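You operate a simulated robot arm through the tools that you are given. There is no shell and no other tool. Be economical: measure what you need, move in short steps, check, and stop when the job is done.

The job below is to be done with a simulated robot arm. You get a single attempt, and the scene is never put back.

TASK
Dip the green wire loop in dye twice, rinsing it in between.
Fine: dye from the yellow dye cup, rinse in the blue wash trough; lay it on the white felt mat after.

It is judged by the outcome, as a careful person would: the job done as asked, and still so three seconds after it is handed in. It fails if anything else is knocked over, pushed out of place, dropped, spilled or broken.

THE ROBOT
A 6-joint arm with a two-finger parallel gripper, fixed in place. Base frame: the origin is at the foot of the arm, x ahead of it, y to its left, z up; the work surface is at about z = 0.86. Units: m, degrees, N and s.
With the tool pointing down near the work surface it reaches from about 0.36 to 0.76 m from the base axis. Its first joint turns from -66.0 to 66.0 degrees. Payload 2.45 kg.
Tool frame: the origin (TCP) lies between the finger pads and is the grasp point; the fingertips stand 0.024 m ahead of it; z points along the fingers, y is the line along which they close. Largest opening 0.068 m; finger width 0.017, thickness 0.01; the body of the gripper, 0.04 by 0.07 m, starts 0.041 m behind the TCP.
Orientation is told as [roll, pitch, yaw] about the base's x, y, z axes, in that order, counted from this pose: with the fingers straight down and closing along the base's y, the tool's x points along the base's -x, its y along +y and its z along -z.

THE INTERFACE
- The arm moves only by the tool servo_tool. Its argument "motion" is a list that holds one entry, the list of rows, each a list of 7 numbers: the shift along the base's x, y, z in units of 300 mm (1.0 is 300 mm), then the turn, a rotation vector about the base's x, y, z in units of 45 degrees (1.0 is 45 degrees), then the finger opening in m, from 0 to 0.068. In form: [[[dx, dy, dz, ax, ay, az, grip], ...]]. A call has 1 to 8 rows; each row is the pose to reach, as a shift and turn from the pose commanded when the call began. A call with a number of a shift or a turn outside -1 to 1 is refused whole. A row lasts 0.2 s, in which the tool goes at most 0.05 m and 8.6 degrees; a call with a longer step from one row to the next is refused whole, and so is a gripper value outside its range. Where a pose cannot be reached the arm comes as near as it can. A force on the tool above 40 N (or 10 N above the force at the start of the call, whichever is more), or a blocked arm, ends the call early, and 0.2 s more pass. The fingers move at their own pace (about 0.108 m/s each) and stop on an object; they squeeze with about 24 N. The grip force told is the motor's: it shows also when the fingers shut on nothing. Time passes only in rows, and 0.2 s behind the last, so rows that repeat a pose let the fingers close. The reply holds the time, the measured pose of the TCP, the force on the tool along the base axes, the opening and the grip force, in the units named above and with some noise.
- Cameras (640 x 400 px; columns grow to the right, rows downward): "scene" is fixed at [0.1619, 0.405, 1.467]; the picture's right is [-0.82, -0.57, 0.00], its down [-0.31, 0.45, -0.84] and it looks along [0.48, -0.69, -0.55] (base axes); focal length 339 px, centre (320, 200). "wrist" rides on the gripper at [-0.032, 0, -0.039] in the tool frame; the picture's right is [0.00, -1.00, 0.00], its down [0.97, 0.00, -0.24] and it looks along [0.24, 0.00, 0.97] (tool axes); focal length 218 px, centre (320, 200). There is no depth. A picture from a camera that has moved, and an enlarged one, comes with that camera's place and axes in the base frame and with its lens.
- camera(camera): a new picture of that camera. No time passes.
- close_up(camera, box): a new picture of the part [left, top, right, bottom] of that camera's present view, enlarged. No time passes.
- finish_job(): hands the job in; it is judged then, once.

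Go step by step. Nothing tells you positions but the pictures and the camera data: compare them with the known pose of the tool, close in by small moves and look again before you grip or let go. The budget is 120 turns and 76 pictures, counting those below and the enlarged ones. Unless the task says otherwise, let go and move clear before handing in, and close with one line.

The tools are called as name(argument=value, ...) on one line, values as JSON. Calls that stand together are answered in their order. servo_tool: Moves the arm, as the interface text tells. Its arguments: {"type":"object","properties":{"motion":{"type":"array","items":{"type":"array","items":{"type":"array","items":{"type":"number"}}}}},"required":["motion"]} The other tools are called the same way: camera (camera) takes a picture; close_up (camera, box) takes an enlarged picture of a part of a camera's view; finish_job () hands the job in.

At the start:

```text
t: 0.0
tool_pos: [0.3889, -0.4625, 1.1809]
tcp_rot: [0.0, 0.0, 0.0]
contact_force: [0.5, -0.3, 0.5]
finger_gap: 0.0679
gripper_force: 0.1
```

scene: 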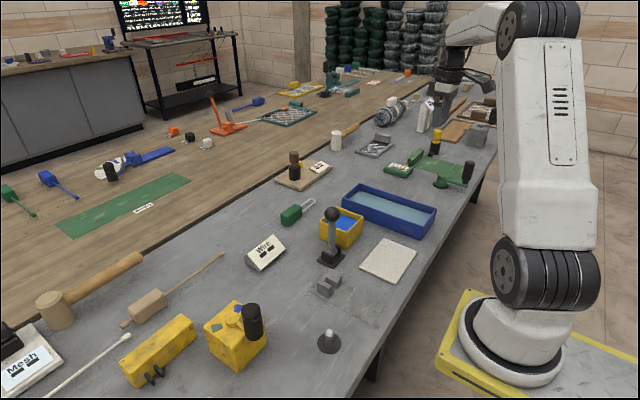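
wrist: 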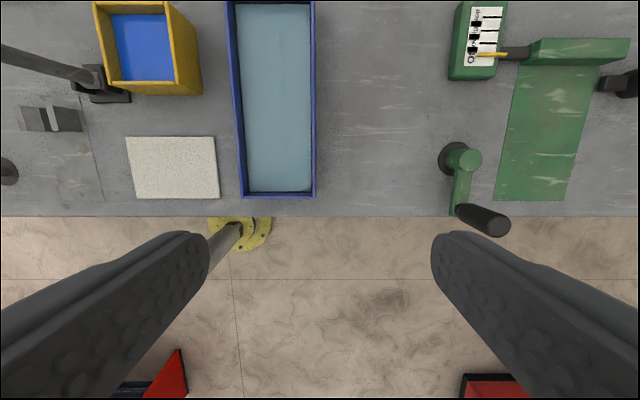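

The green wire loop lies behind the yellow dye cup, with the blue trough beside it and the white felt mat nearer the arm. I'll look closer before moving.

close_up(camera="scene", box=[240, 160, 440, 300])

```text
2.86 times, centred on (340, 230) of scene
camera zoom: at [0.1619, 0.405, 1.467], right [-0.82, -0.57, 0.0], down [-0.31, 0.45, -0.84], along [0.48, -0.69, -0.55], focal length 968 px, centre (263, 114)
```

zoom: 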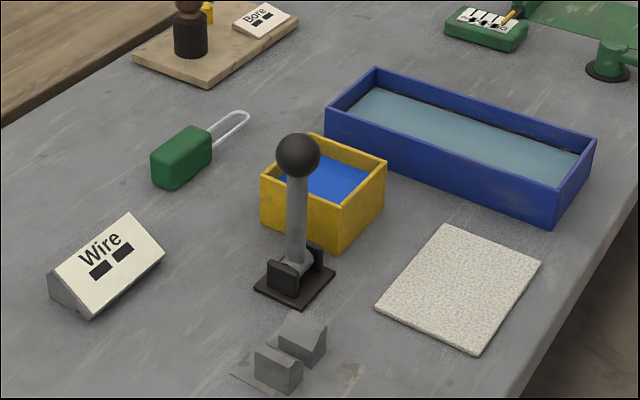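

The loop's handle is near (0.70, -0.22) with the wire pointing along -y, and the cup is around (0.54, -0.25). I'll move above the loop while turning the tool so the fingers close along x.

servo_tool(motion=[[[0.11, 0.1, 0, 0, 0, 0.125, 0.068], [0.22, 0.2, 0, 0, 0, 0.25, 0.068], [0.33, 0.3, 0, 0, 0, 0.375, 0.068], [0.44, 0.4, 0, 0, 0, 0.5, 0.068], [0.55, 0.5, 0, 0, 0, 0.625, 0.068], [0.66, 0.6, 0, 0, 0, 0.75, 0.068], [0.77, 0.7, 0, 0, 0, 0.875, 0.068], [0.88, 0.8, 0, 0, 0, 1, 0.068]]])

servo_tool(motion=[[[0.02, 0, 0, 0, 0, 0.15, 0.068], [0.04, 0, -0.03, 0, 0, 0.3, 0.068], [0.06, 0, -0.06, 0, 0, 0.45, 0.068], [0.08, 0, -0.09, 0, 0, 0.6, 0.068], [0.1, 0, -0.12, 0, 0, 0.75, 0.068], [0.12, 0, -0.15, 0, 0, 0.9, 0.068], [0.13, 0, -0.18, 0, 0, 1, 0.068], [0.13, 0, -0.2, 0, 0, 1, 0.068]]])

camera(camera="wrist")

```text
t: 1.8
tool_pos: [0.6546, -0.2221, 1.1812]
tcp_rot: [-0.1, 0.0, 45.2]
contact_force: [-0.6, -0.4, -0.4]
finger_gap: 0.068
gripper_force: 0.1
```

```text
t: 3.6
tool_pos: [0.6921, -0.221, 1.1221]
tcp_rot: [0.0, 0.0, 90.1]
contact_force: [-0.3, -0.7, -0.9]
finger_gap: 0.0682
gripper_force: 0.0
```

```text
72 pictures are left
camera wrist: at [0.6912, -0.1884, 1.1592], right [1.0, 0.0, 0.0], down [0.0, -0.97, 0.24], along [0.0, -0.24, -0.97], focal length 218 px, centre (320, 200)
```

wrist: 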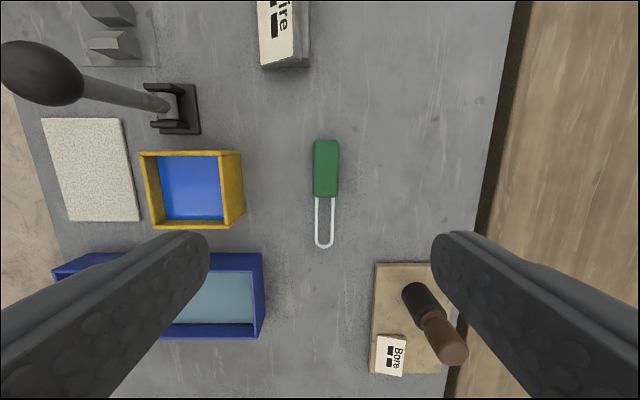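

The loop is at x≈0.699, with the handle over y -0.18 to -0.25 and the wire tip at y≈-0.33. I'll descend partway and check alignment.

servo_tool(motion=[[[0.023, 0.01, -0.14, 0, 0, 0, 0.068], [0.023, 0.03, -0.28, 0, 0, 0, 0.068], [0.023, 0.03, -0.42, 0, 0, 0, 0.068], [0.023, 0.03, -0.55, 0, 0, 0, 0.068], [0.023, 0.03, -0.55, 0, 0, 0, 0.068]]])

camera(camera="wrist")

camera(camera="scene")

```text
t: 4.8
tool_pos: [0.6975, -0.2117, 0.9554]
tcp_rot: [0.1, -0.1, 89.9]
contact_force: [-0.6, -0.1, -0.4]
finger_gap: 0.0682
gripper_force: 0.2
```

```text
71 pictures are left
camera wrist: at [0.6983, -0.1792, 0.9933], right [1.0, 0.0, 0.0], down [0.0, -0.97, 0.24], along [0.0, -0.24, -0.97], focal length 218 px, centre (320, 200)
```

wrist: 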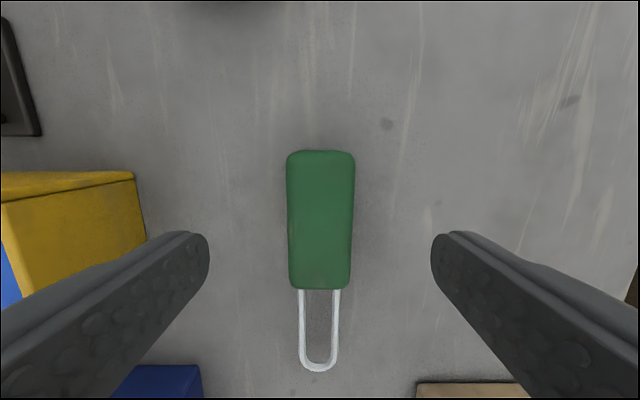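

```text
70 pictures are left
```

scene: 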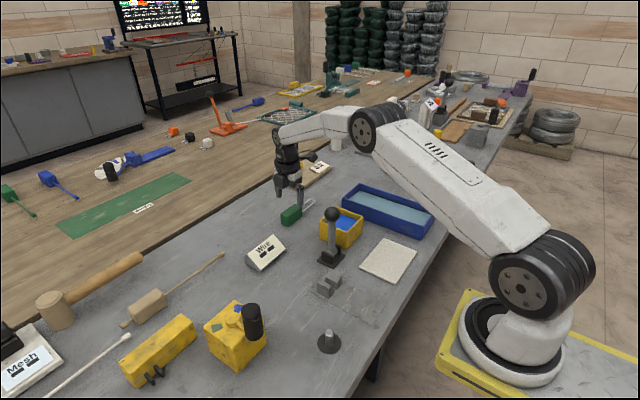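

It's well aligned: handle centre x≈0.698, y≈-0.216. Descending to grip height, then closing.

servo_tool(motion=[[[0.003, -0.01, -0.1, 0, 0, 0, 0.068], [0.003, -0.01, -0.17, 0, 0, 0, 0.068], [0.003, -0.01, -0.215, 0, 0, 0, 0.068], [0.003, -0.01, -0.215, 0, 0, 0, 0.068]]])

camera(camera="wrist")

close_up(camera="scene", box=[240, 150, 360, 234])

```text
t: 5.8
tool_pos: [0.6996, -0.213, 0.8892]
tcp_rot: [0.0, 0.1, 90.0]
contact_force: [0.8, -0.1, -0.7]
finger_gap: 0.0684
gripper_force: 0.0
```

```text
69 pictures are left
camera wrist: at [0.698, -0.1812, 0.9278], right [1.0, 0.0, 0.0], down [0.0, -0.97, 0.24], along [0.0, -0.24, -0.97], focal length 218 px, centre (320, 200)
```

wrist: 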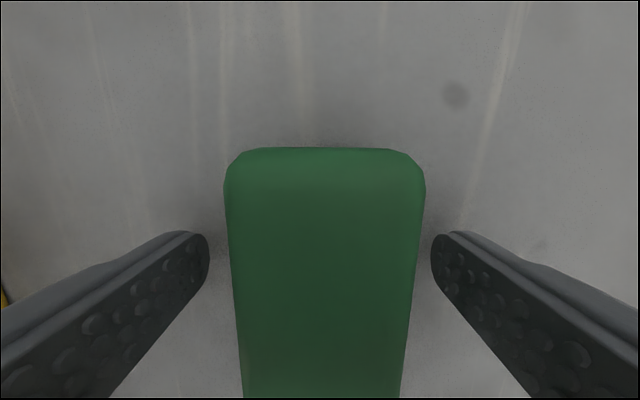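

```text
4.76 times, centred on (300, 192) of scene
camera zoom: at [0.1619, 0.405, 1.467], right [-0.82, -0.57, 0.0], down [-0.31, 0.45, -0.84], along [0.48, -0.69, -0.55], focal length 1613 px, centre (415, 238)
```

zoom: 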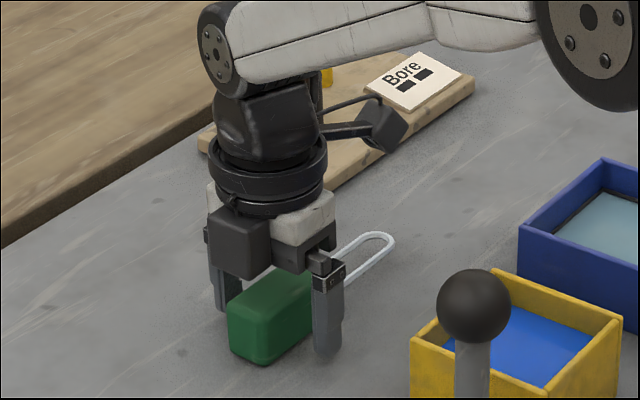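

The fingers straddle the handle, whose top is at z≈0.89. Closing the grip.

servo_tool(motion=[[[0, 0, 0, 0, 0, 0, 0.02], [0, 0, 0, 0, 0, 0, 0.02], [0, 0, 0, 0, 0, 0, 0.02], [0, 0, 0, 0, 0, 0, 0.02]]])

servo_tool(motion=[[[0, 0, 0.08, 0, 0, 0, 0.02], [0, 0, 0.2, 0, 0, 0, 0.02], [0, 0, 0.34, 0, 0, 0, 0.02], [0, 0, 0.48, 0, 0, 0, 0.02], [0, 0, 0.62, 0, 0, 0, 0.02], [0, 0, 0.75, 0, 0, 0, 0.02], [0, 0, 0.75, 0, 0, 0, 0.02]]])

camera(camera="wrist")

camera(camera="scene")

```text
t: 6.8
tool_pos: [0.6988, -0.2141, 0.8898]
tcp_rot: [0.0, 0.0, 90.0]
contact_force: [-0.7, -0.6, -1.0]
finger_gap: 0.0317
gripper_force: 23.9
```

```text
t: 8.4
tool_pos: [0.7002, -0.2132, 1.1161]
tcp_rot: [0.0, 0.0, 90.0]
contact_force: [0.3, -0.2, -1.5]
finger_gap: 0.0316
gripper_force: 24.6
```

```text
67 pictures are left
camera wrist: at [0.7002, -0.1806, 1.1549], right [1.0, 0.0, 0.0], down [0.0, -0.97, 0.24], along [0.0, -0.24, -0.97], focal length 218 px, centre (320, 200)
```

wrist: 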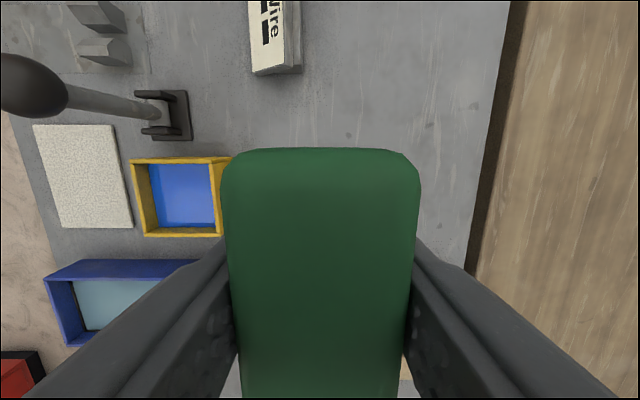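

```text
66 pictures are left
```

scene: 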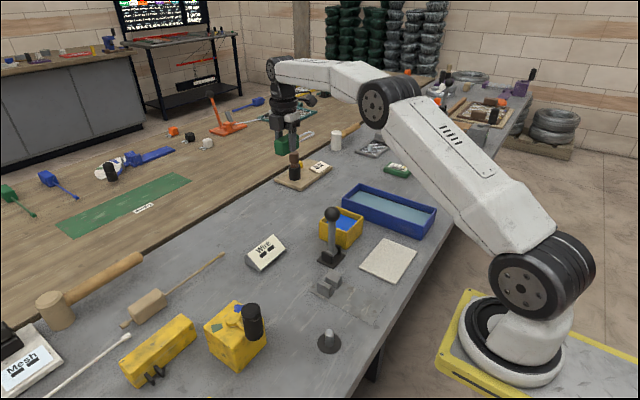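

The loop is held firmly. I want a precise look at the cup and trough from the wrist camera.

close_up(camera="wrist", box=[20, 110, 260, 350])

close_up(camera="scene", box=[230, 90, 350, 170])

```text
1.67 times, centred on (140, 230) of wrist
camera zoom: at [0.7002, -0.1806, 1.1549], right [1.0, 0.0, 0.0], down [0.0, -0.97, 0.24], along [0.0, -0.24, -0.97], focal length 364 px, centre (620, 150)
```

zoom: 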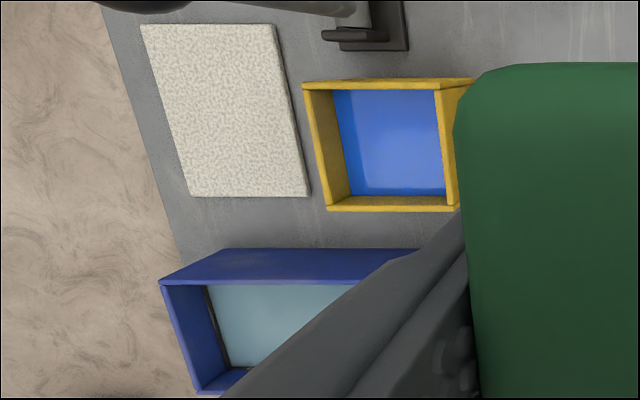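

```text
5.00 times, centred on (290, 130) of scene
camera zoom: at [0.1619, 0.405, 1.467], right [-0.82, -0.57, 0.0], down [-0.31, 0.45, -0.84], along [0.48, -0.69, -0.55], focal length 1694 px, centre (470, 550)
```

zoom: 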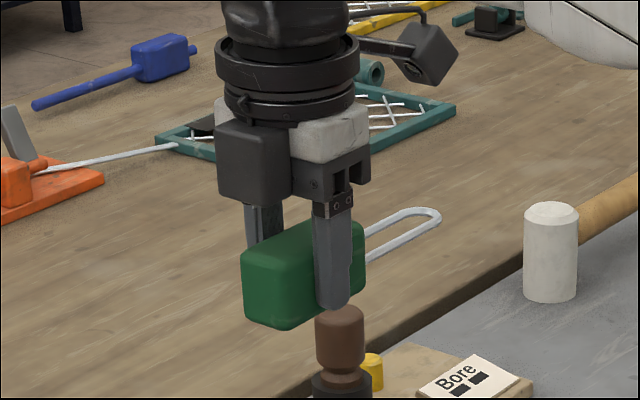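

Cup centre ≈(0.543, -0.239), rim z≈0.92, liquid ≈0.90. The wire tip sits 0.119 m along tool x and about 0.017 m along tool z. I'll carry it above the cup and yaw back to 0.

servo_tool(motion=[[[-0.035, -0.005, 0.01, 0, 0, -0.125, 0.02], [-0.07, -0.01, 0.02, 0, 0, -0.25, 0.02], [-0.11, -0.015, 0.03, 0, 0, -0.375, 0.02], [-0.145, -0.02, 0.04, 0, 0, -0.5, 0.02], [-0.18, -0.025, 0.05, 0, 0, -0.625, 0.02], [-0.22, -0.03, 0.06, 0, 0, -0.75, 0.02], [-0.255, -0.035, 0.07, 0, 0, -0.875, 0.02], [-0.29, -0.04, 0.08, 0, 0, -1, 0.02]]])

servo_tool(motion=[[[-0.035, -0.005, 0, 0, 0, -0.125, 0.02], [-0.07, -0.01, 0, 0, 0, -0.25, 0.02], [-0.11, -0.015, 0, 0, 0, -0.375, 0.02], [-0.145, -0.02, 0, 0, 0, -0.5, 0.02], [-0.18, -0.025, 0, 0, 0, -0.625, 0.02], [-0.22, -0.03, 0, 0, 0, -0.75, 0.02], [-0.255, -0.035, 0, 0, 0, -0.875, 0.02], [-0.29, -0.04, 0, 0, 0, -1, 0.02]]])

servo_tool(motion=[[[0, 0, 0, 0, -0.125, 0, 0.02], [0, 0, 0, 0, -0.25, 0, 0.02], [0, 0, 0, 0, -0.375, 0, 0.02], [0, 0, 0, 0, -0.5, 0, 0.02], [0, 0, 0, 0, -0.625, 0, 0.02], [0, 0, 0, 0, -0.75, 0, 0.02], [0, 0, 0, 0, -0.875, 0, 0.02], [0, 0, 0, 0, -1, 0, 0.02]]])

camera(camera="scene")

```text
t: 10.2
tool_pos: [0.6121, -0.2274, 1.1408]
tcp_rot: [0.0, 0.0, 45.0]
contact_force: [-0.7, 0.0, -1.4]
finger_gap: 0.0317
gripper_force: 24.2
```

```text
t: 12.0
tool_pos: [0.5261, -0.2376, 1.14]
tcp_rot: [0.0, 0.0, 0.0]
contact_force: [-0.6, -0.2, -1.6]
finger_gap: 0.0315
gripper_force: 23.8
```

```text
t: 13.8
tool_pos: [0.5252, -0.2394, 1.1419]
tcp_rot: [-0.1, -45.0, 0.1]
contact_force: [-0.6, 0.1, -0.1]
finger_gap: 0.0316
gripper_force: 24.2
```

```text
63 pictures are left
```

scene: 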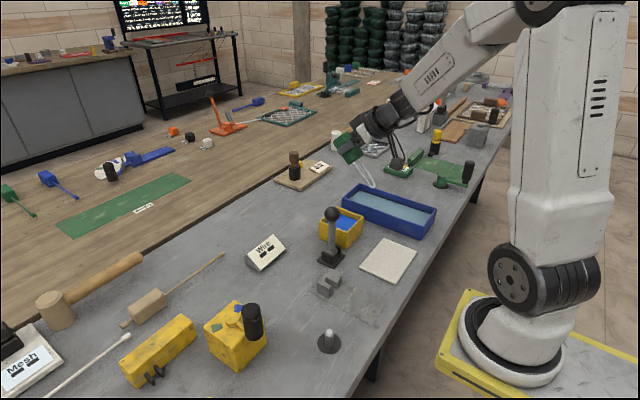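

Pitching works well. I'll continue the tilt toward 85°.

servo_tool(motion=[[[0, 0, 0, 0, -0.125, 0, 0.02], [0, 0, 0, 0, -0.25, 0, 0.02], [0, 0, 0, 0, -0.375, 0, 0.02], [0, 0, 0, 0, -0.5, 0, 0.02], [0, 0, 0, 0, -0.625, 0, 0.02], [0, 0, 0, 0, -0.75, 0, 0.02], [0, 0, 0, 0, -0.875, 0, 0.02], [0, 0, 0, 0, -0.88, 0, 0.02]]])

camera(camera="scene")

camera(camera="wrist")

```text
t: 15.6
tool_pos: [0.5253, -0.2391, 1.141]
tcp_rot: [-0.3, -84.7, 0.4]
contact_force: [-0.4, 0.0, -1.0]
finger_gap: 0.0316
gripper_force: 24.3
```

```text
62 pictures are left
```

scene: 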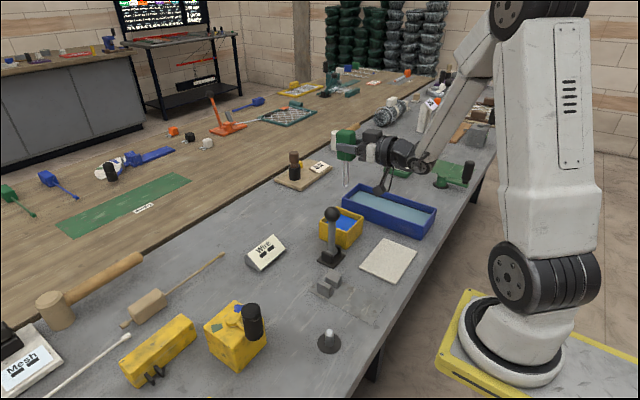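

```text
61 pictures are left
camera wrist: at [0.4894, -0.2389, 1.1754], right [0.0, -1.0, 0.0], down [-0.33, 0.0, -0.94], along [0.94, 0.0, -0.33], focal length 218 px, centre (320, 200)
```

wrist: 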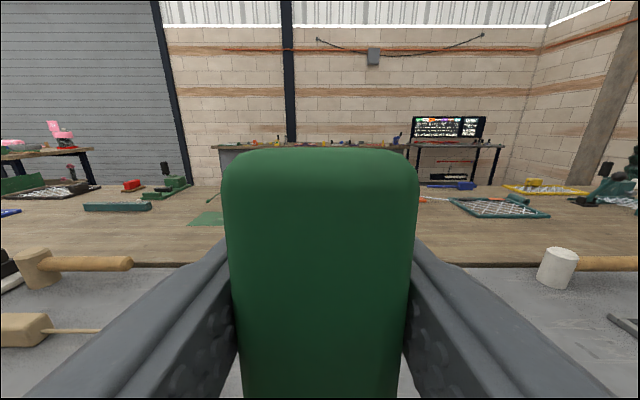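

A bracket hangs below the wrist when tilted, so I need to check its clearance.

close_up(camera="scene", box=[310, 110, 450, 250])

```text
2.86 times, centred on (380, 180) of scene
camera zoom: at [0.1619, 0.405, 1.467], right [-0.82, -0.57, 0.0], down [-0.31, 0.45, -0.84], along [0.48, -0.69, -0.55], focal length 968 px, centre (149, 257)
```

zoom: 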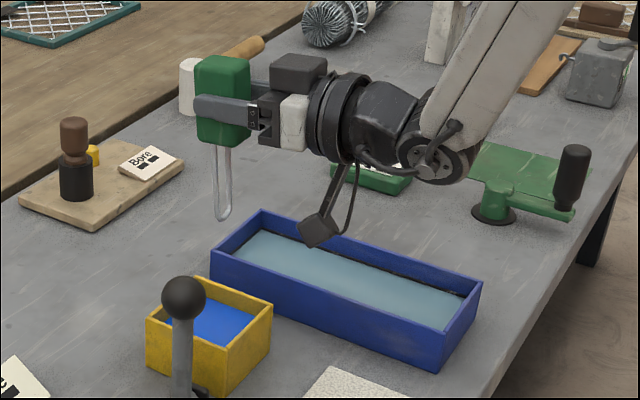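

The wrist bracket hangs nearly as low as the loop at 85°, so I'll use 65° for the cup. That puts the bracket about 4 cm above the tip and clear of the cup wall.

servo_tool(motion=[[[0.04, 0, 0, 0, 0.15, 0, 0.02], [0.08, 0, -0.03, 0, 0.3, 0, 0.02], [0.123, 0, -0.08, 0, 0.44, 0, 0.02], [0.123, 0, -0.18, 0, 0.44, 0, 0.02], [0.123, 0, -0.3, 0, 0.44, 0, 0.02], [0.123, 0, -0.3, 0, 0.44, 0, 0.02]]])

close_up(camera="scene", box=[290, 150, 430, 270])

camera(camera="wrist")

```text
t: 17.0
tool_pos: [0.5642, -0.2378, 1.0493]
tcp_rot: [-0.1, -64.7, 0.1]
contact_force: [0.4, 0.5, -0.6]
finger_gap: 0.0316
gripper_force: 24.2
```

```text
3.33 times, centred on (360, 210) of scene
camera zoom: at [0.1619, 0.405, 1.467], right [-0.82, -0.57, 0.0], down [-0.31, 0.45, -0.84], along [0.48, -0.69, -0.55], focal length 1129 px, centre (187, 167)
```

zoom: 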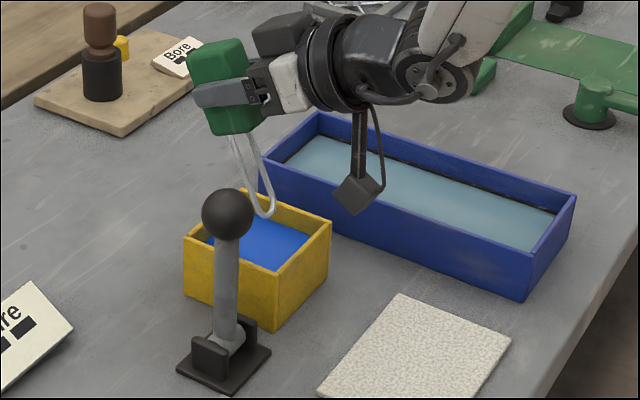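

```text
58 pictures are left
camera wrist: at [0.5424, -0.2373, 1.0942], right [0.0, -1.0, 0.0], down [-0.63, 0.0, -0.78], along [0.78, 0.0, -0.63], focal length 218 px, centre (320, 200)
```

wrist: 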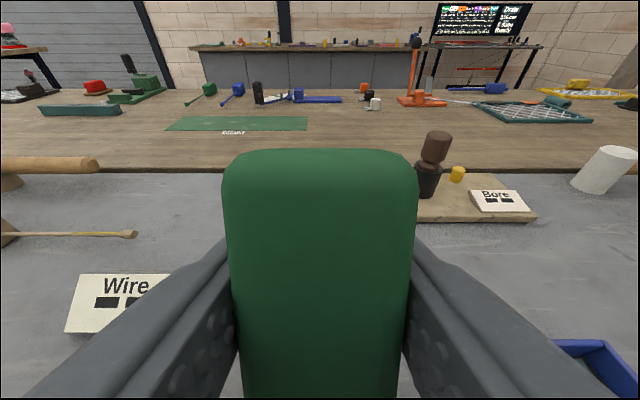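

The loop tip is just above the cup's centre, near (0.53, -0.238, 0.935), with the bracket clear. Lowering it into the dye and holding.

servo_tool(motion=[[[0, -0.003, -0.06, 0, 0, 0, 0.02], [0, -0.003, -0.12, 0, 0, 0, 0.02], [0, -0.003, -0.17, 0, 0, 0, 0.02], [0, -0.003, -0.2, 0, 0, 0, 0.02], [0, -0.003, -0.2, 0, 0, 0, 0.02], [0, -0.003, -0.2, 0, 0, 0, 0.02], [0, -0.003, -0.2, 0, 0, 0, 0.02]]])

close_up(camera="scene", box=[290, 150, 430, 270])

```text
t: 18.6
tool_pos: [0.5631, -0.2406, 0.9902]
tcp_rot: [-0.1, -64.8, 0.1]
contact_force: [-0.4, -0.3, -0.1]
finger_gap: 0.0317
gripper_force: 23.9
```

```text
3.33 times, centred on (360, 210) of scene
camera zoom: at [0.1619, 0.405, 1.467], right [-0.82, -0.57, 0.0], down [-0.31, 0.45, -0.84], along [0.48, -0.69, -0.55], focal length 1129 px, centre (187, 167)
```

zoom: 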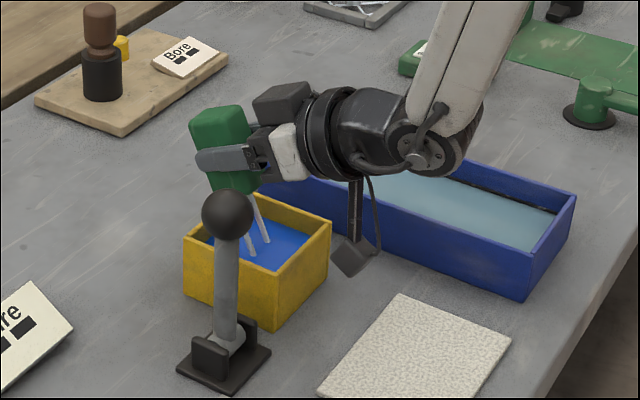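

The loop is under the dye surface. I'll hold about a second more, then lift straight out.

servo_tool(motion=[[[0, 0, 0, 0, 0, 0, 0.02], [0, 0, 0, 0, 0, 0, 0.02], [0, 0, 0, 0, 0, 0, 0.02], [0, 0, 0, 0, 0, 0, 0.02], [0, 0, 0, 0, 0, 0, 0.02], [0, 0, 0, 0, 0, 0, 0.02]]])

servo_tool(motion=[[[0, 0, 0.06, 0, 0, 0, 0.02], [0, 0, 0.13, 0, 0, 0, 0.02], [0, 0, 0.22, 0, 0, 0, 0.02], [0, 0, 0.32, 0, 0, 0, 0.02], [0, 0, 0.42, 0, 0, 0, 0.02], [0, 0, 0.42, 0, 0, 0, 0.02], [0, 0, 0.42, 0, 0, 0, 0.02]]])

close_up(camera="scene", box=[290, 110, 450, 250])

```text
t: 20.0
tool_pos: [0.5637, -0.2406, 0.9916]
tcp_rot: [-0.1, -64.8, 0.2]
contact_force: [0.8, 0.3, -1.3]
finger_gap: 0.0313
gripper_force: 24.4
```

```text
t: 21.6
tool_pos: [0.5619, -0.2389, 1.1169]
tcp_rot: [0.0, -64.9, 0.1]
contact_force: [0.0, 0.2, -1.0]
finger_gap: 0.0317
gripper_force: 24.1
```

```text
2.86 times, centred on (370, 180) of scene
camera zoom: at [0.1619, 0.405, 1.467], right [-0.82, -0.57, 0.0], down [-0.31, 0.45, -0.84], along [0.48, -0.69, -0.55], focal length 968 px, centre (177, 257)
```

zoom: 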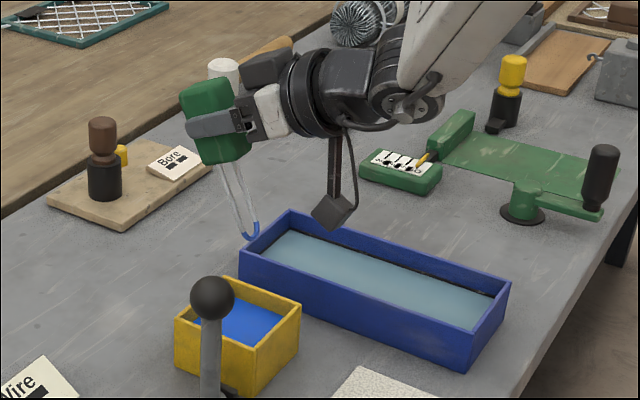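

The loop tip has taken dye (blue). Now over to the trough, easing the tilt to 50° so the bracket stays above the rim.

servo_tool(motion=[[[0, -0.09, 0, 0, 0.07, 0, 0.02], [0, -0.18, 0, 0, 0.14, 0, 0.02], [0, -0.27, 0, 0, 0.21, 0, 0.02], [0, -0.36, 0, 0, 0.28, 0, 0.02], [0, -0.45, 0, 0, 0.33, 0, 0.02], [0, -0.515, -0.1, 0, 0.33, 0, 0.02], [0, -0.515, -0.25, 0, 0.33, 0, 0.02], [0, -0.515, -0.25, 0, 0.33, 0, 0.02]]])

close_up(camera="scene", box=[310, 120, 450, 250])

```text
t: 23.4
tool_pos: [0.5648, -0.394, 1.0409]
tcp_rot: [-0.2, -50.0, 0.2]
contact_force: [-1.2, 0.0, -0.6]
finger_gap: 0.0319
gripper_force: 23.9
```

```text
3.08 times, centred on (380, 185) of scene
camera zoom: at [0.1619, 0.405, 1.467], right [-0.82, -0.57, 0.0], down [-0.31, 0.45, -0.84], along [0.48, -0.69, -0.55], focal length 1042 px, centre (135, 246)
```

zoom: 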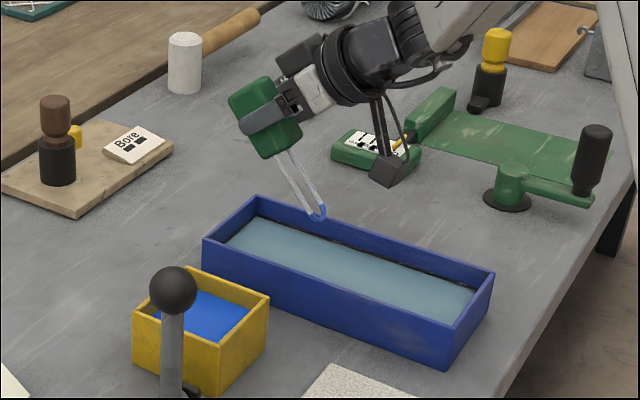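

The tip is over the middle of the trough. Lowering to rinse, with a gentle swish along x.

servo_tool(motion=[[[0, 0, -0.07, 0, 0, 0, 0.02], [0, 0, -0.14, 0, 0, 0, 0.02], [0, 0, -0.19, 0, 0, 0, 0.02], [0, 0, -0.215, 0, 0, 0, 0.02], [0, 0, -0.215, 0, 0, 0, 0.02], [0, 0, -0.215, 0, 0, 0, 0.02]]])

close_up(camera="scene", box=[310, 120, 450, 250])

servo_tool(motion=[[[-0.02, 0, 0, 0, 0, 0, 0.02], [-0.04, 0, 0, 0, 0, 0, 0.02], [-0.06, 0, 0, 0, 0, 0, 0.02], [-0.04, 0, 0, 0, 0, 0, 0.02], [-0.02, 0, 0, 0, 0, 0, 0.02], [0, 0, 0, 0, 0, 0, 0.02], [0, 0, 0, 0, 0, 0, 0.02]]])

servo_tool(motion=[[[0, 0, 0.06, 0, 0, 0, 0.02], [0, 0, 0.13, 0, 0, 0, 0.02], [0, 0, 0.22, 0, 0, 0, 0.02], [0, 0, 0.32, 0, 0, 0, 0.02], [0, 0, 0.44, 0, 0, 0, 0.02], [0, 0, 0.46, 0, 0, 0, 0.02], [0, 0, 0.46, 0, 0, 0, 0.02]]])

close_up(camera="scene", box=[310, 120, 450, 250])

```text
t: 24.8
tool_pos: [0.5634, -0.3948, 0.9767]
tcp_rot: [0.0, -50.0, 0.1]
contact_force: [0.9, 0.0, -1.2]
finger_gap: 0.0318
gripper_force: 24.0
```

```text
3.08 times, centred on (380, 185) of scene
camera zoom: at [0.1619, 0.405, 1.467], right [-0.82, -0.57, 0.0], down [-0.31, 0.45, -0.84], along [0.48, -0.69, -0.55], focal length 1042 px, centre (135, 246)
```

zoom: 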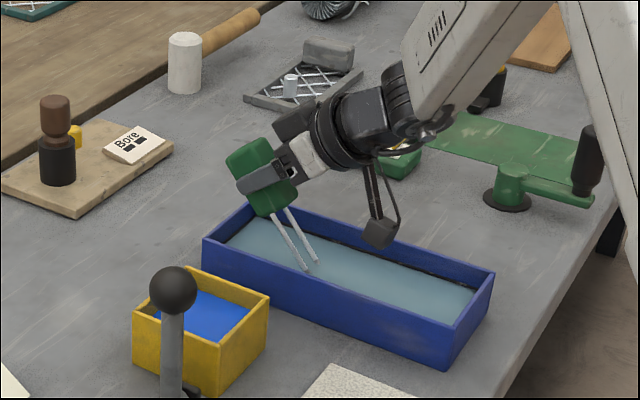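

```text
t: 26.4
tool_pos: [0.5629, -0.3945, 0.9769]
tcp_rot: [0.0, -49.9, 0.0]
contact_force: [0.8, -0.2, -0.6]
finger_gap: 0.0317
gripper_force: 23.6
```

```text
t: 28.0
tool_pos: [0.5631, -0.3949, 1.1134]
tcp_rot: [-0.1, -50.0, 0.2]
contact_force: [0.6, -0.6, -0.4]
finger_gap: 0.0315
gripper_force: 23.7
```

```text
3.08 times, centred on (380, 185) of scene
camera zoom: at [0.1619, 0.405, 1.467], right [-0.82, -0.57, 0.0], down [-0.31, 0.45, -0.84], along [0.48, -0.69, -0.55], focal length 1042 px, centre (135, 246)
```

zoom: 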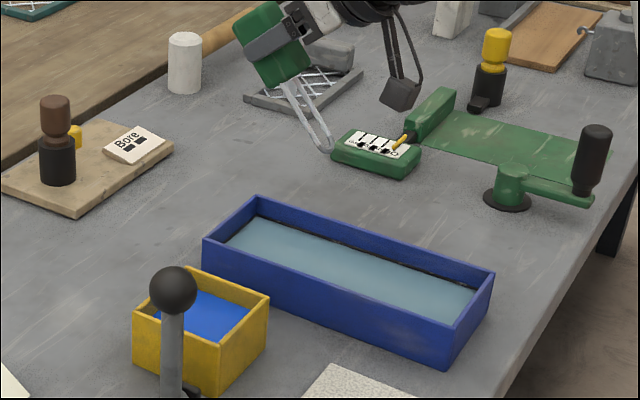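

The loop rinsed clean. Back over the cup for the second dip, returning to 65° tilt.

servo_tool(motion=[[[0, 0.09, 0, 0, -0.07, 0, 0.02], [0, 0.18, 0, 0, -0.14, 0, 0.02], [0, 0.27, 0, 0, -0.21, 0, 0.02], [0, 0.36, 0, 0, -0.28, 0, 0.02], [0, 0.45, 0, 0, -0.33, 0, 0.02], [0, 0.515, -0.08, 0, -0.33, 0, 0.02], [0, 0.515, -0.213, 0, -0.33, 0, 0.02], [0, 0.515, -0.213, 0, -0.33, 0, 0.02]]])

close_up(camera="scene", box=[290, 150, 430, 270])

```text
t: 29.8
tool_pos: [0.5637, -0.2396, 1.0509]
tcp_rot: [0.0, -64.8, 0.2]
contact_force: [-0.3, -0.7, -1.2]
finger_gap: 0.0315
gripper_force: 24.1
```

```text
3.33 times, centred on (360, 210) of scene
camera zoom: at [0.1619, 0.405, 1.467], right [-0.82, -0.57, 0.0], down [-0.31, 0.45, -0.84], along [0.48, -0.69, -0.55], focal length 1129 px, centre (187, 167)
```

zoom: 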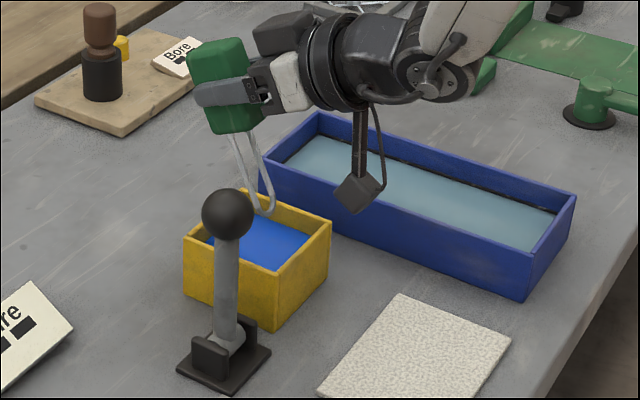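

Same position as before. Lowering for the second dip, holding, then lifting.

servo_tool(motion=[[[0, 0, -0.06, 0, 0, 0, 0.02], [0, 0, -0.12, 0, 0, 0, 0.02], [0, 0, -0.17, 0, 0, 0, 0.02], [0, 0, -0.205, 0, 0, 0, 0.02], [0, 0, -0.205, 0, 0, 0, 0.02], [0, 0, -0.205, 0, 0, 0, 0.02], [0, 0, -0.205, 0, 0, 0, 0.02], [0, 0, -0.205, 0, 0, 0, 0.02]]])

servo_tool(motion=[[[0, 0, 0, 0, 0, 0, 0.02], [0, 0, 0, 0, 0, 0, 0.02], [0, 0, 0, 0, 0, 0, 0.02], [0, 0, 0, 0, 0, 0, 0.02], [0, 0, 0, 0, 0, 0, 0.02]]])

servo_tool(motion=[[[0, 0, 0.06, 0, 0, 0, 0.02], [0, 0, 0.13, 0, 0, 0, 0.02], [0, 0, 0.22, 0, 0, 0, 0.02], [0, 0, 0.34, 0, 0, 0, 0.02], [0, 0, 0.46, 0, 0, 0, 0.02], [0, 0, 0.5, 0, 0, 0, 0.02], [0, 0, 0.5, 0, 0, 0, 0.02]]])

close_up(camera="scene", box=[290, 110, 450, 300])

```text
t: 31.6
tool_pos: [0.5645, -0.2388, 0.9879]
tcp_rot: [-0.1, -64.8, 0.1]
contact_force: [-0.1, -0.1, -1.2]
finger_gap: 0.0314
gripper_force: 23.9
```

```text
t: 32.8
tool_pos: [0.5635, -0.2401, 0.9889]
tcp_rot: [-0.2, -64.8, 0.1]
contact_force: [-0.2, -0.6, -0.8]
finger_gap: 0.0316
gripper_force: 23.7
```

```text
t: 34.4
tool_pos: [0.5634, -0.2418, 1.1388]
tcp_rot: [-0.2, -64.8, 0.1]
contact_force: [0.8, -0.2, 0.3]
finger_gap: 0.0315
gripper_force: 24.2
```

```text
2.11 times, centred on (370, 205) of scene
camera zoom: at [0.1619, 0.405, 1.467], right [-0.82, -0.57, 0.0], down [-0.31, 0.45, -0.84], along [0.48, -0.69, -0.55], focal length 713 px, centre (215, 190)
```

zoom: 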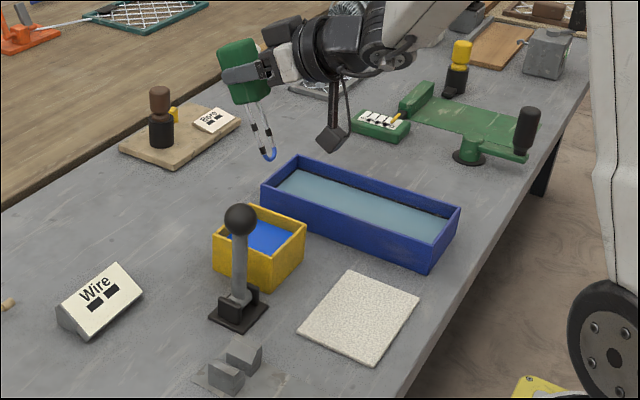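

The second dip took. Next I'll level the tool, bring it over the mat (centre ≈(0.386, -0.223)) and yaw to about 55°, so the loop lies along the mat's diagonal and fits.

servo_tool(motion=[[[-0.04, 0, 0, 0, 0.125, 0, 0.02], [-0.08, 0, 0, 0, 0.25, 0, 0.02], [-0.12, 0, 0, 0, 0.375, 0, 0.02], [-0.16, 0, 0, 0, 0.5, 0, 0.02], [-0.2, 0, 0, 0, 0.625, 0, 0.02], [-0.24, 0, 0, 0, 0.75, 0, 0.02], [-0.28, 0, 0, 0, 0.875, 0, 0.02], [-0.32, 0, 0, 0, 1, 0, 0.02]]])

servo_tool(motion=[[[-0.05, 0, 0, 0, 0.11, 0, 0.02], [-0.1, 0, 0, 0, 0.22, 0, 0.02], [-0.14, 0, 0, 0, 0.33, 0, 0.02], [-0.19, 0, 0, 0, 0.44, 0, 0.02], [-0.19, 0, 0, 0, 0.44, 0, 0.02]]])

servo_tool(motion=[[[0, 0.02, 0, 0, 0, 0.125, 0.02], [0, 0.04, 0, 0, 0, 0.25, 0.02], [0, 0.06, 0, 0, 0, 0.375, 0.02], [0, 0.08, 0, 0, 0, 0.5, 0.02], [0, 0.1, 0, 0, 0, 0.625, 0.02], [0, 0.13, 0, 0, 0, 0.75, 0.02], [0, 0.15, 0, 0, 0, 0.875, 0.02], [0, 0.177, 0, 0, 0, 1, 0.02]]])

camera(camera="scene")

camera(camera="wrist")

```text
t: 36.2
tool_pos: [0.466, -0.2395, 1.1401]
tcp_rot: [-0.1, -19.7, 0.1]
contact_force: [0.5, -0.5, 0.2]
finger_gap: 0.0316
gripper_force: 23.6
```

```text
t: 37.4
tool_pos: [0.4093, -0.2407, 1.1399]
tcp_rot: [0.0, 0.0, -0.1]
contact_force: [0.3, 0.3, -1.4]
finger_gap: 0.0316
gripper_force: 23.9
```

```text
t: 39.2
tool_pos: [0.4096, -0.1871, 1.14]
tcp_rot: [0.0, 0.0, 45.2]
contact_force: [0.4, 0.8, -1.2]
finger_gap: 0.0315
gripper_force: 23.9
```

```text
50 pictures are left
```

scene: 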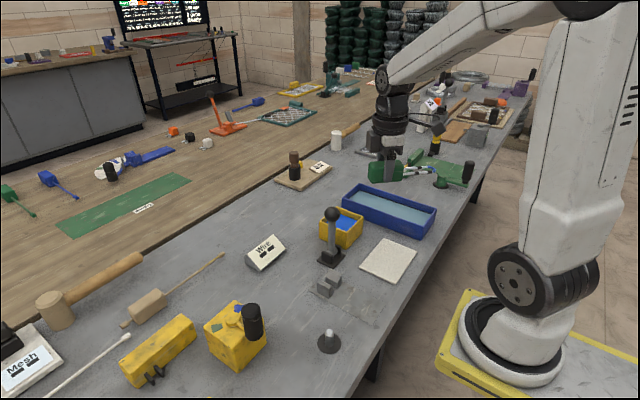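

```text
49 pictures are left
camera wrist: at [0.4321, -0.1636, 1.1774], right [0.71, -0.71, 0.0], down [-0.68, -0.69, 0.24], along [-0.17, -0.17, -0.97], focal length 218 px, centre (320, 200)
```

wrist: 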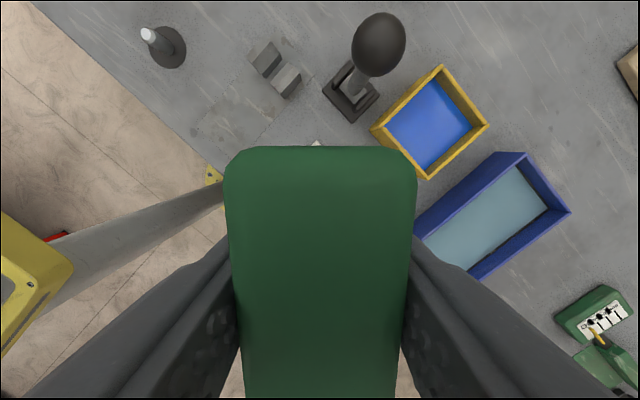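

The layout agrees with my estimates. Finishing the yaw and descending partway.

servo_tool(motion=[[[0.004, 0, -0.1, 0, 0, 0.11, 0.02], [0.004, 0, -0.22, 0, 0, 0.222, 0.02], [0.004, 0, -0.36, 0, 0, 0.222, 0.02], [0.004, 0, -0.5, 0, 0, 0.222, 0.02], [0.004, 0, -0.63, 0, 0, 0.222, 0.02], [0.004, 0, -0.7, 0, 0, 0.222, 0.02], [0.004, 0, -0.7, 0, 0, 0.222, 0.02]]])

close_up(camera="scene", box=[300, 170, 460, 300])

```text
t: 40.8
tool_pos: [0.4099, -0.1883, 0.9296]
tcp_rot: [0.0, 0.1, 55.0]
contact_force: [-0.1, 0.0, -1.1]
finger_gap: 0.0316
gripper_force: 23.9
```

```text
3.08 times, centred on (380, 235) of scene
camera zoom: at [0.1619, 0.405, 1.467], right [-0.82, -0.57, 0.0], down [-0.31, 0.45, -0.84], along [0.48, -0.69, -0.55], focal length 1042 px, centre (135, 92)
```

zoom: 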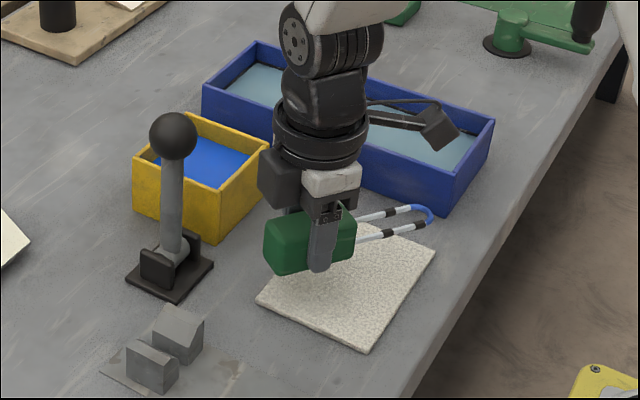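

It's lined up over the mat. Lowering slowly until it touches.

servo_tool(motion=[[[0, 0, -0.05, 0, 0, 0, 0.02], [0, 0, -0.09, 0, 0, 0, 0.02], [0, 0, -0.105, 0, 0, 0, 0.02], [0, 0, -0.112, 0, 0, 0, 0.02], [0, 0, -0.112, 0, 0, 0, 0.02]]])

close_up(camera="scene", box=[340, 210, 440, 290])

```text
t: 42.0
tool_pos: [0.4108, -0.1859, 0.8978]
tcp_rot: [-0.1, 0.0, 55.0]
contact_force: [-3.3, 3.9, 16.7]
finger_gap: 0.0315
gripper_force: 23.7
```

```text
5.00 times, centred on (390, 250) of scene
camera zoom: at [0.1615, 0.4052, 1.4669], right [-0.82, -0.57, 0.0], down [-0.31, 0.45, -0.84], along [0.48, -0.69, -0.55], focal length 1694 px, centre (-30, -50)
```

zoom: 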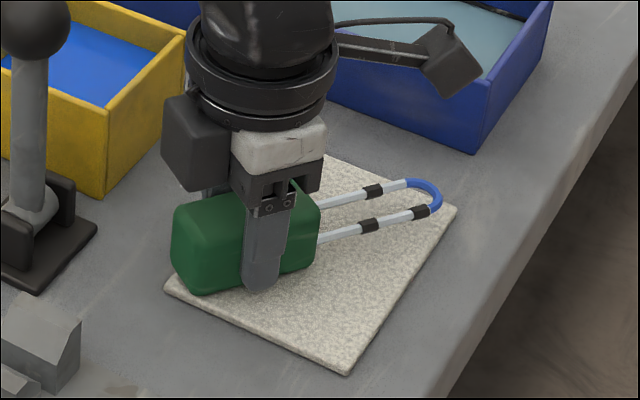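

It has touched down on the mat with about 17 N. I'll ease up about 1 mm and open.

servo_tool(motion=[[[0, 0, 0.004, 0, 0, 0, 0.02], [0, 0, 0.004, 0, 0, 0, 0.035], [0, 0, 0.004, 0, 0, 0, 0.05], [0, 0, 0.004, 0, 0, 0, 0.06], [0, 0, 0.004, 0, 0, 0, 0.06]]])

servo_tool(motion=[[[0, 0, 0.04, 0, 0, 0, 0.06], [0, 0, 0.1, 0, 0, 0, 0.06], [0, 0, 0.2, 0, 0, 0, 0.06], [0, 0, 0.33, 0, 0, 0, 0.06], [0, 0, 0.48, 0, 0, 0, 0.06], [0, 0, 0.63, 0, 0, 0, 0.06], [0, 0, 0.75, 0, 0, 0, 0.06], [0, 0, 0.75, 0, 0, 0, 0.06]]])

camera(camera="wrist")

camera(camera="scene")

close_up(camera="scene", box=[300, 190, 450, 300])

```text
t: 43.2
tool_pos: [0.4099, -0.1873, 0.8979]
tcp_rot: [0.0, 0.0, 55.0]
contact_force: [0.0, -0.3, 0.3]
finger_gap: 0.0601
gripper_force: 0.0
```

```text
t: 45.0
tool_pos: [0.4106, -0.1869, 1.1233]
tcp_rot: [0.1, 0.1, 54.9]
contact_force: [-0.5, 0.2, 0.5]
finger_gap: 0.0601
gripper_force: 0.1
```

```text
46 pictures are left
camera wrist: at [0.4285, -0.1598, 1.162], right [0.82, -0.57, 0.0], down [-0.56, -0.8, 0.24], along [-0.14, -0.2, -0.97], focal length 218 px, centre (320, 200)
```

wrist: 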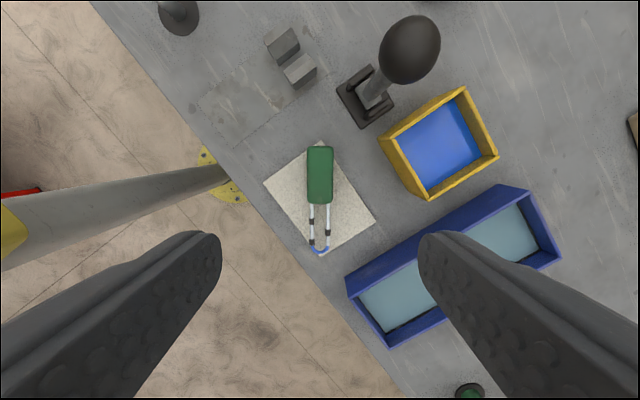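

```text
45 pictures are left
```

scene: 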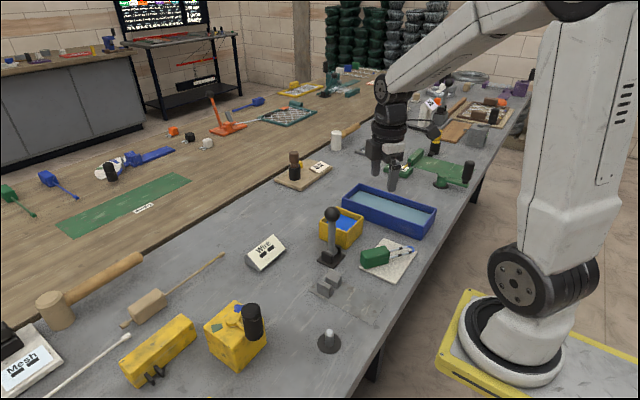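

```text
3.64 times, centred on (375, 245) of scene
camera zoom: at [0.1618, 0.405, 1.467], right [-0.82, -0.57, 0.0], down [-0.31, 0.45, -0.84], along [0.48, -0.69, -0.55], focal length 1232 px, centre (120, 36)
```

zoom: 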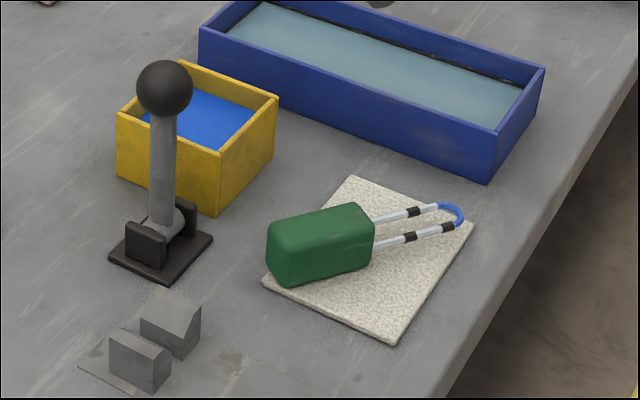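

The loop lies on the mat, dyed, with everything else undisturbed and the gripper clear. Handing in.

finish_job()

```text
The job is handed in.
```

The green wire loop was dipped in the yellow dye cup, rinsed in the blue wash trough, dipped again and laid on the white felt mat; only its tip, roughly the last 2 cm, went under the dye.
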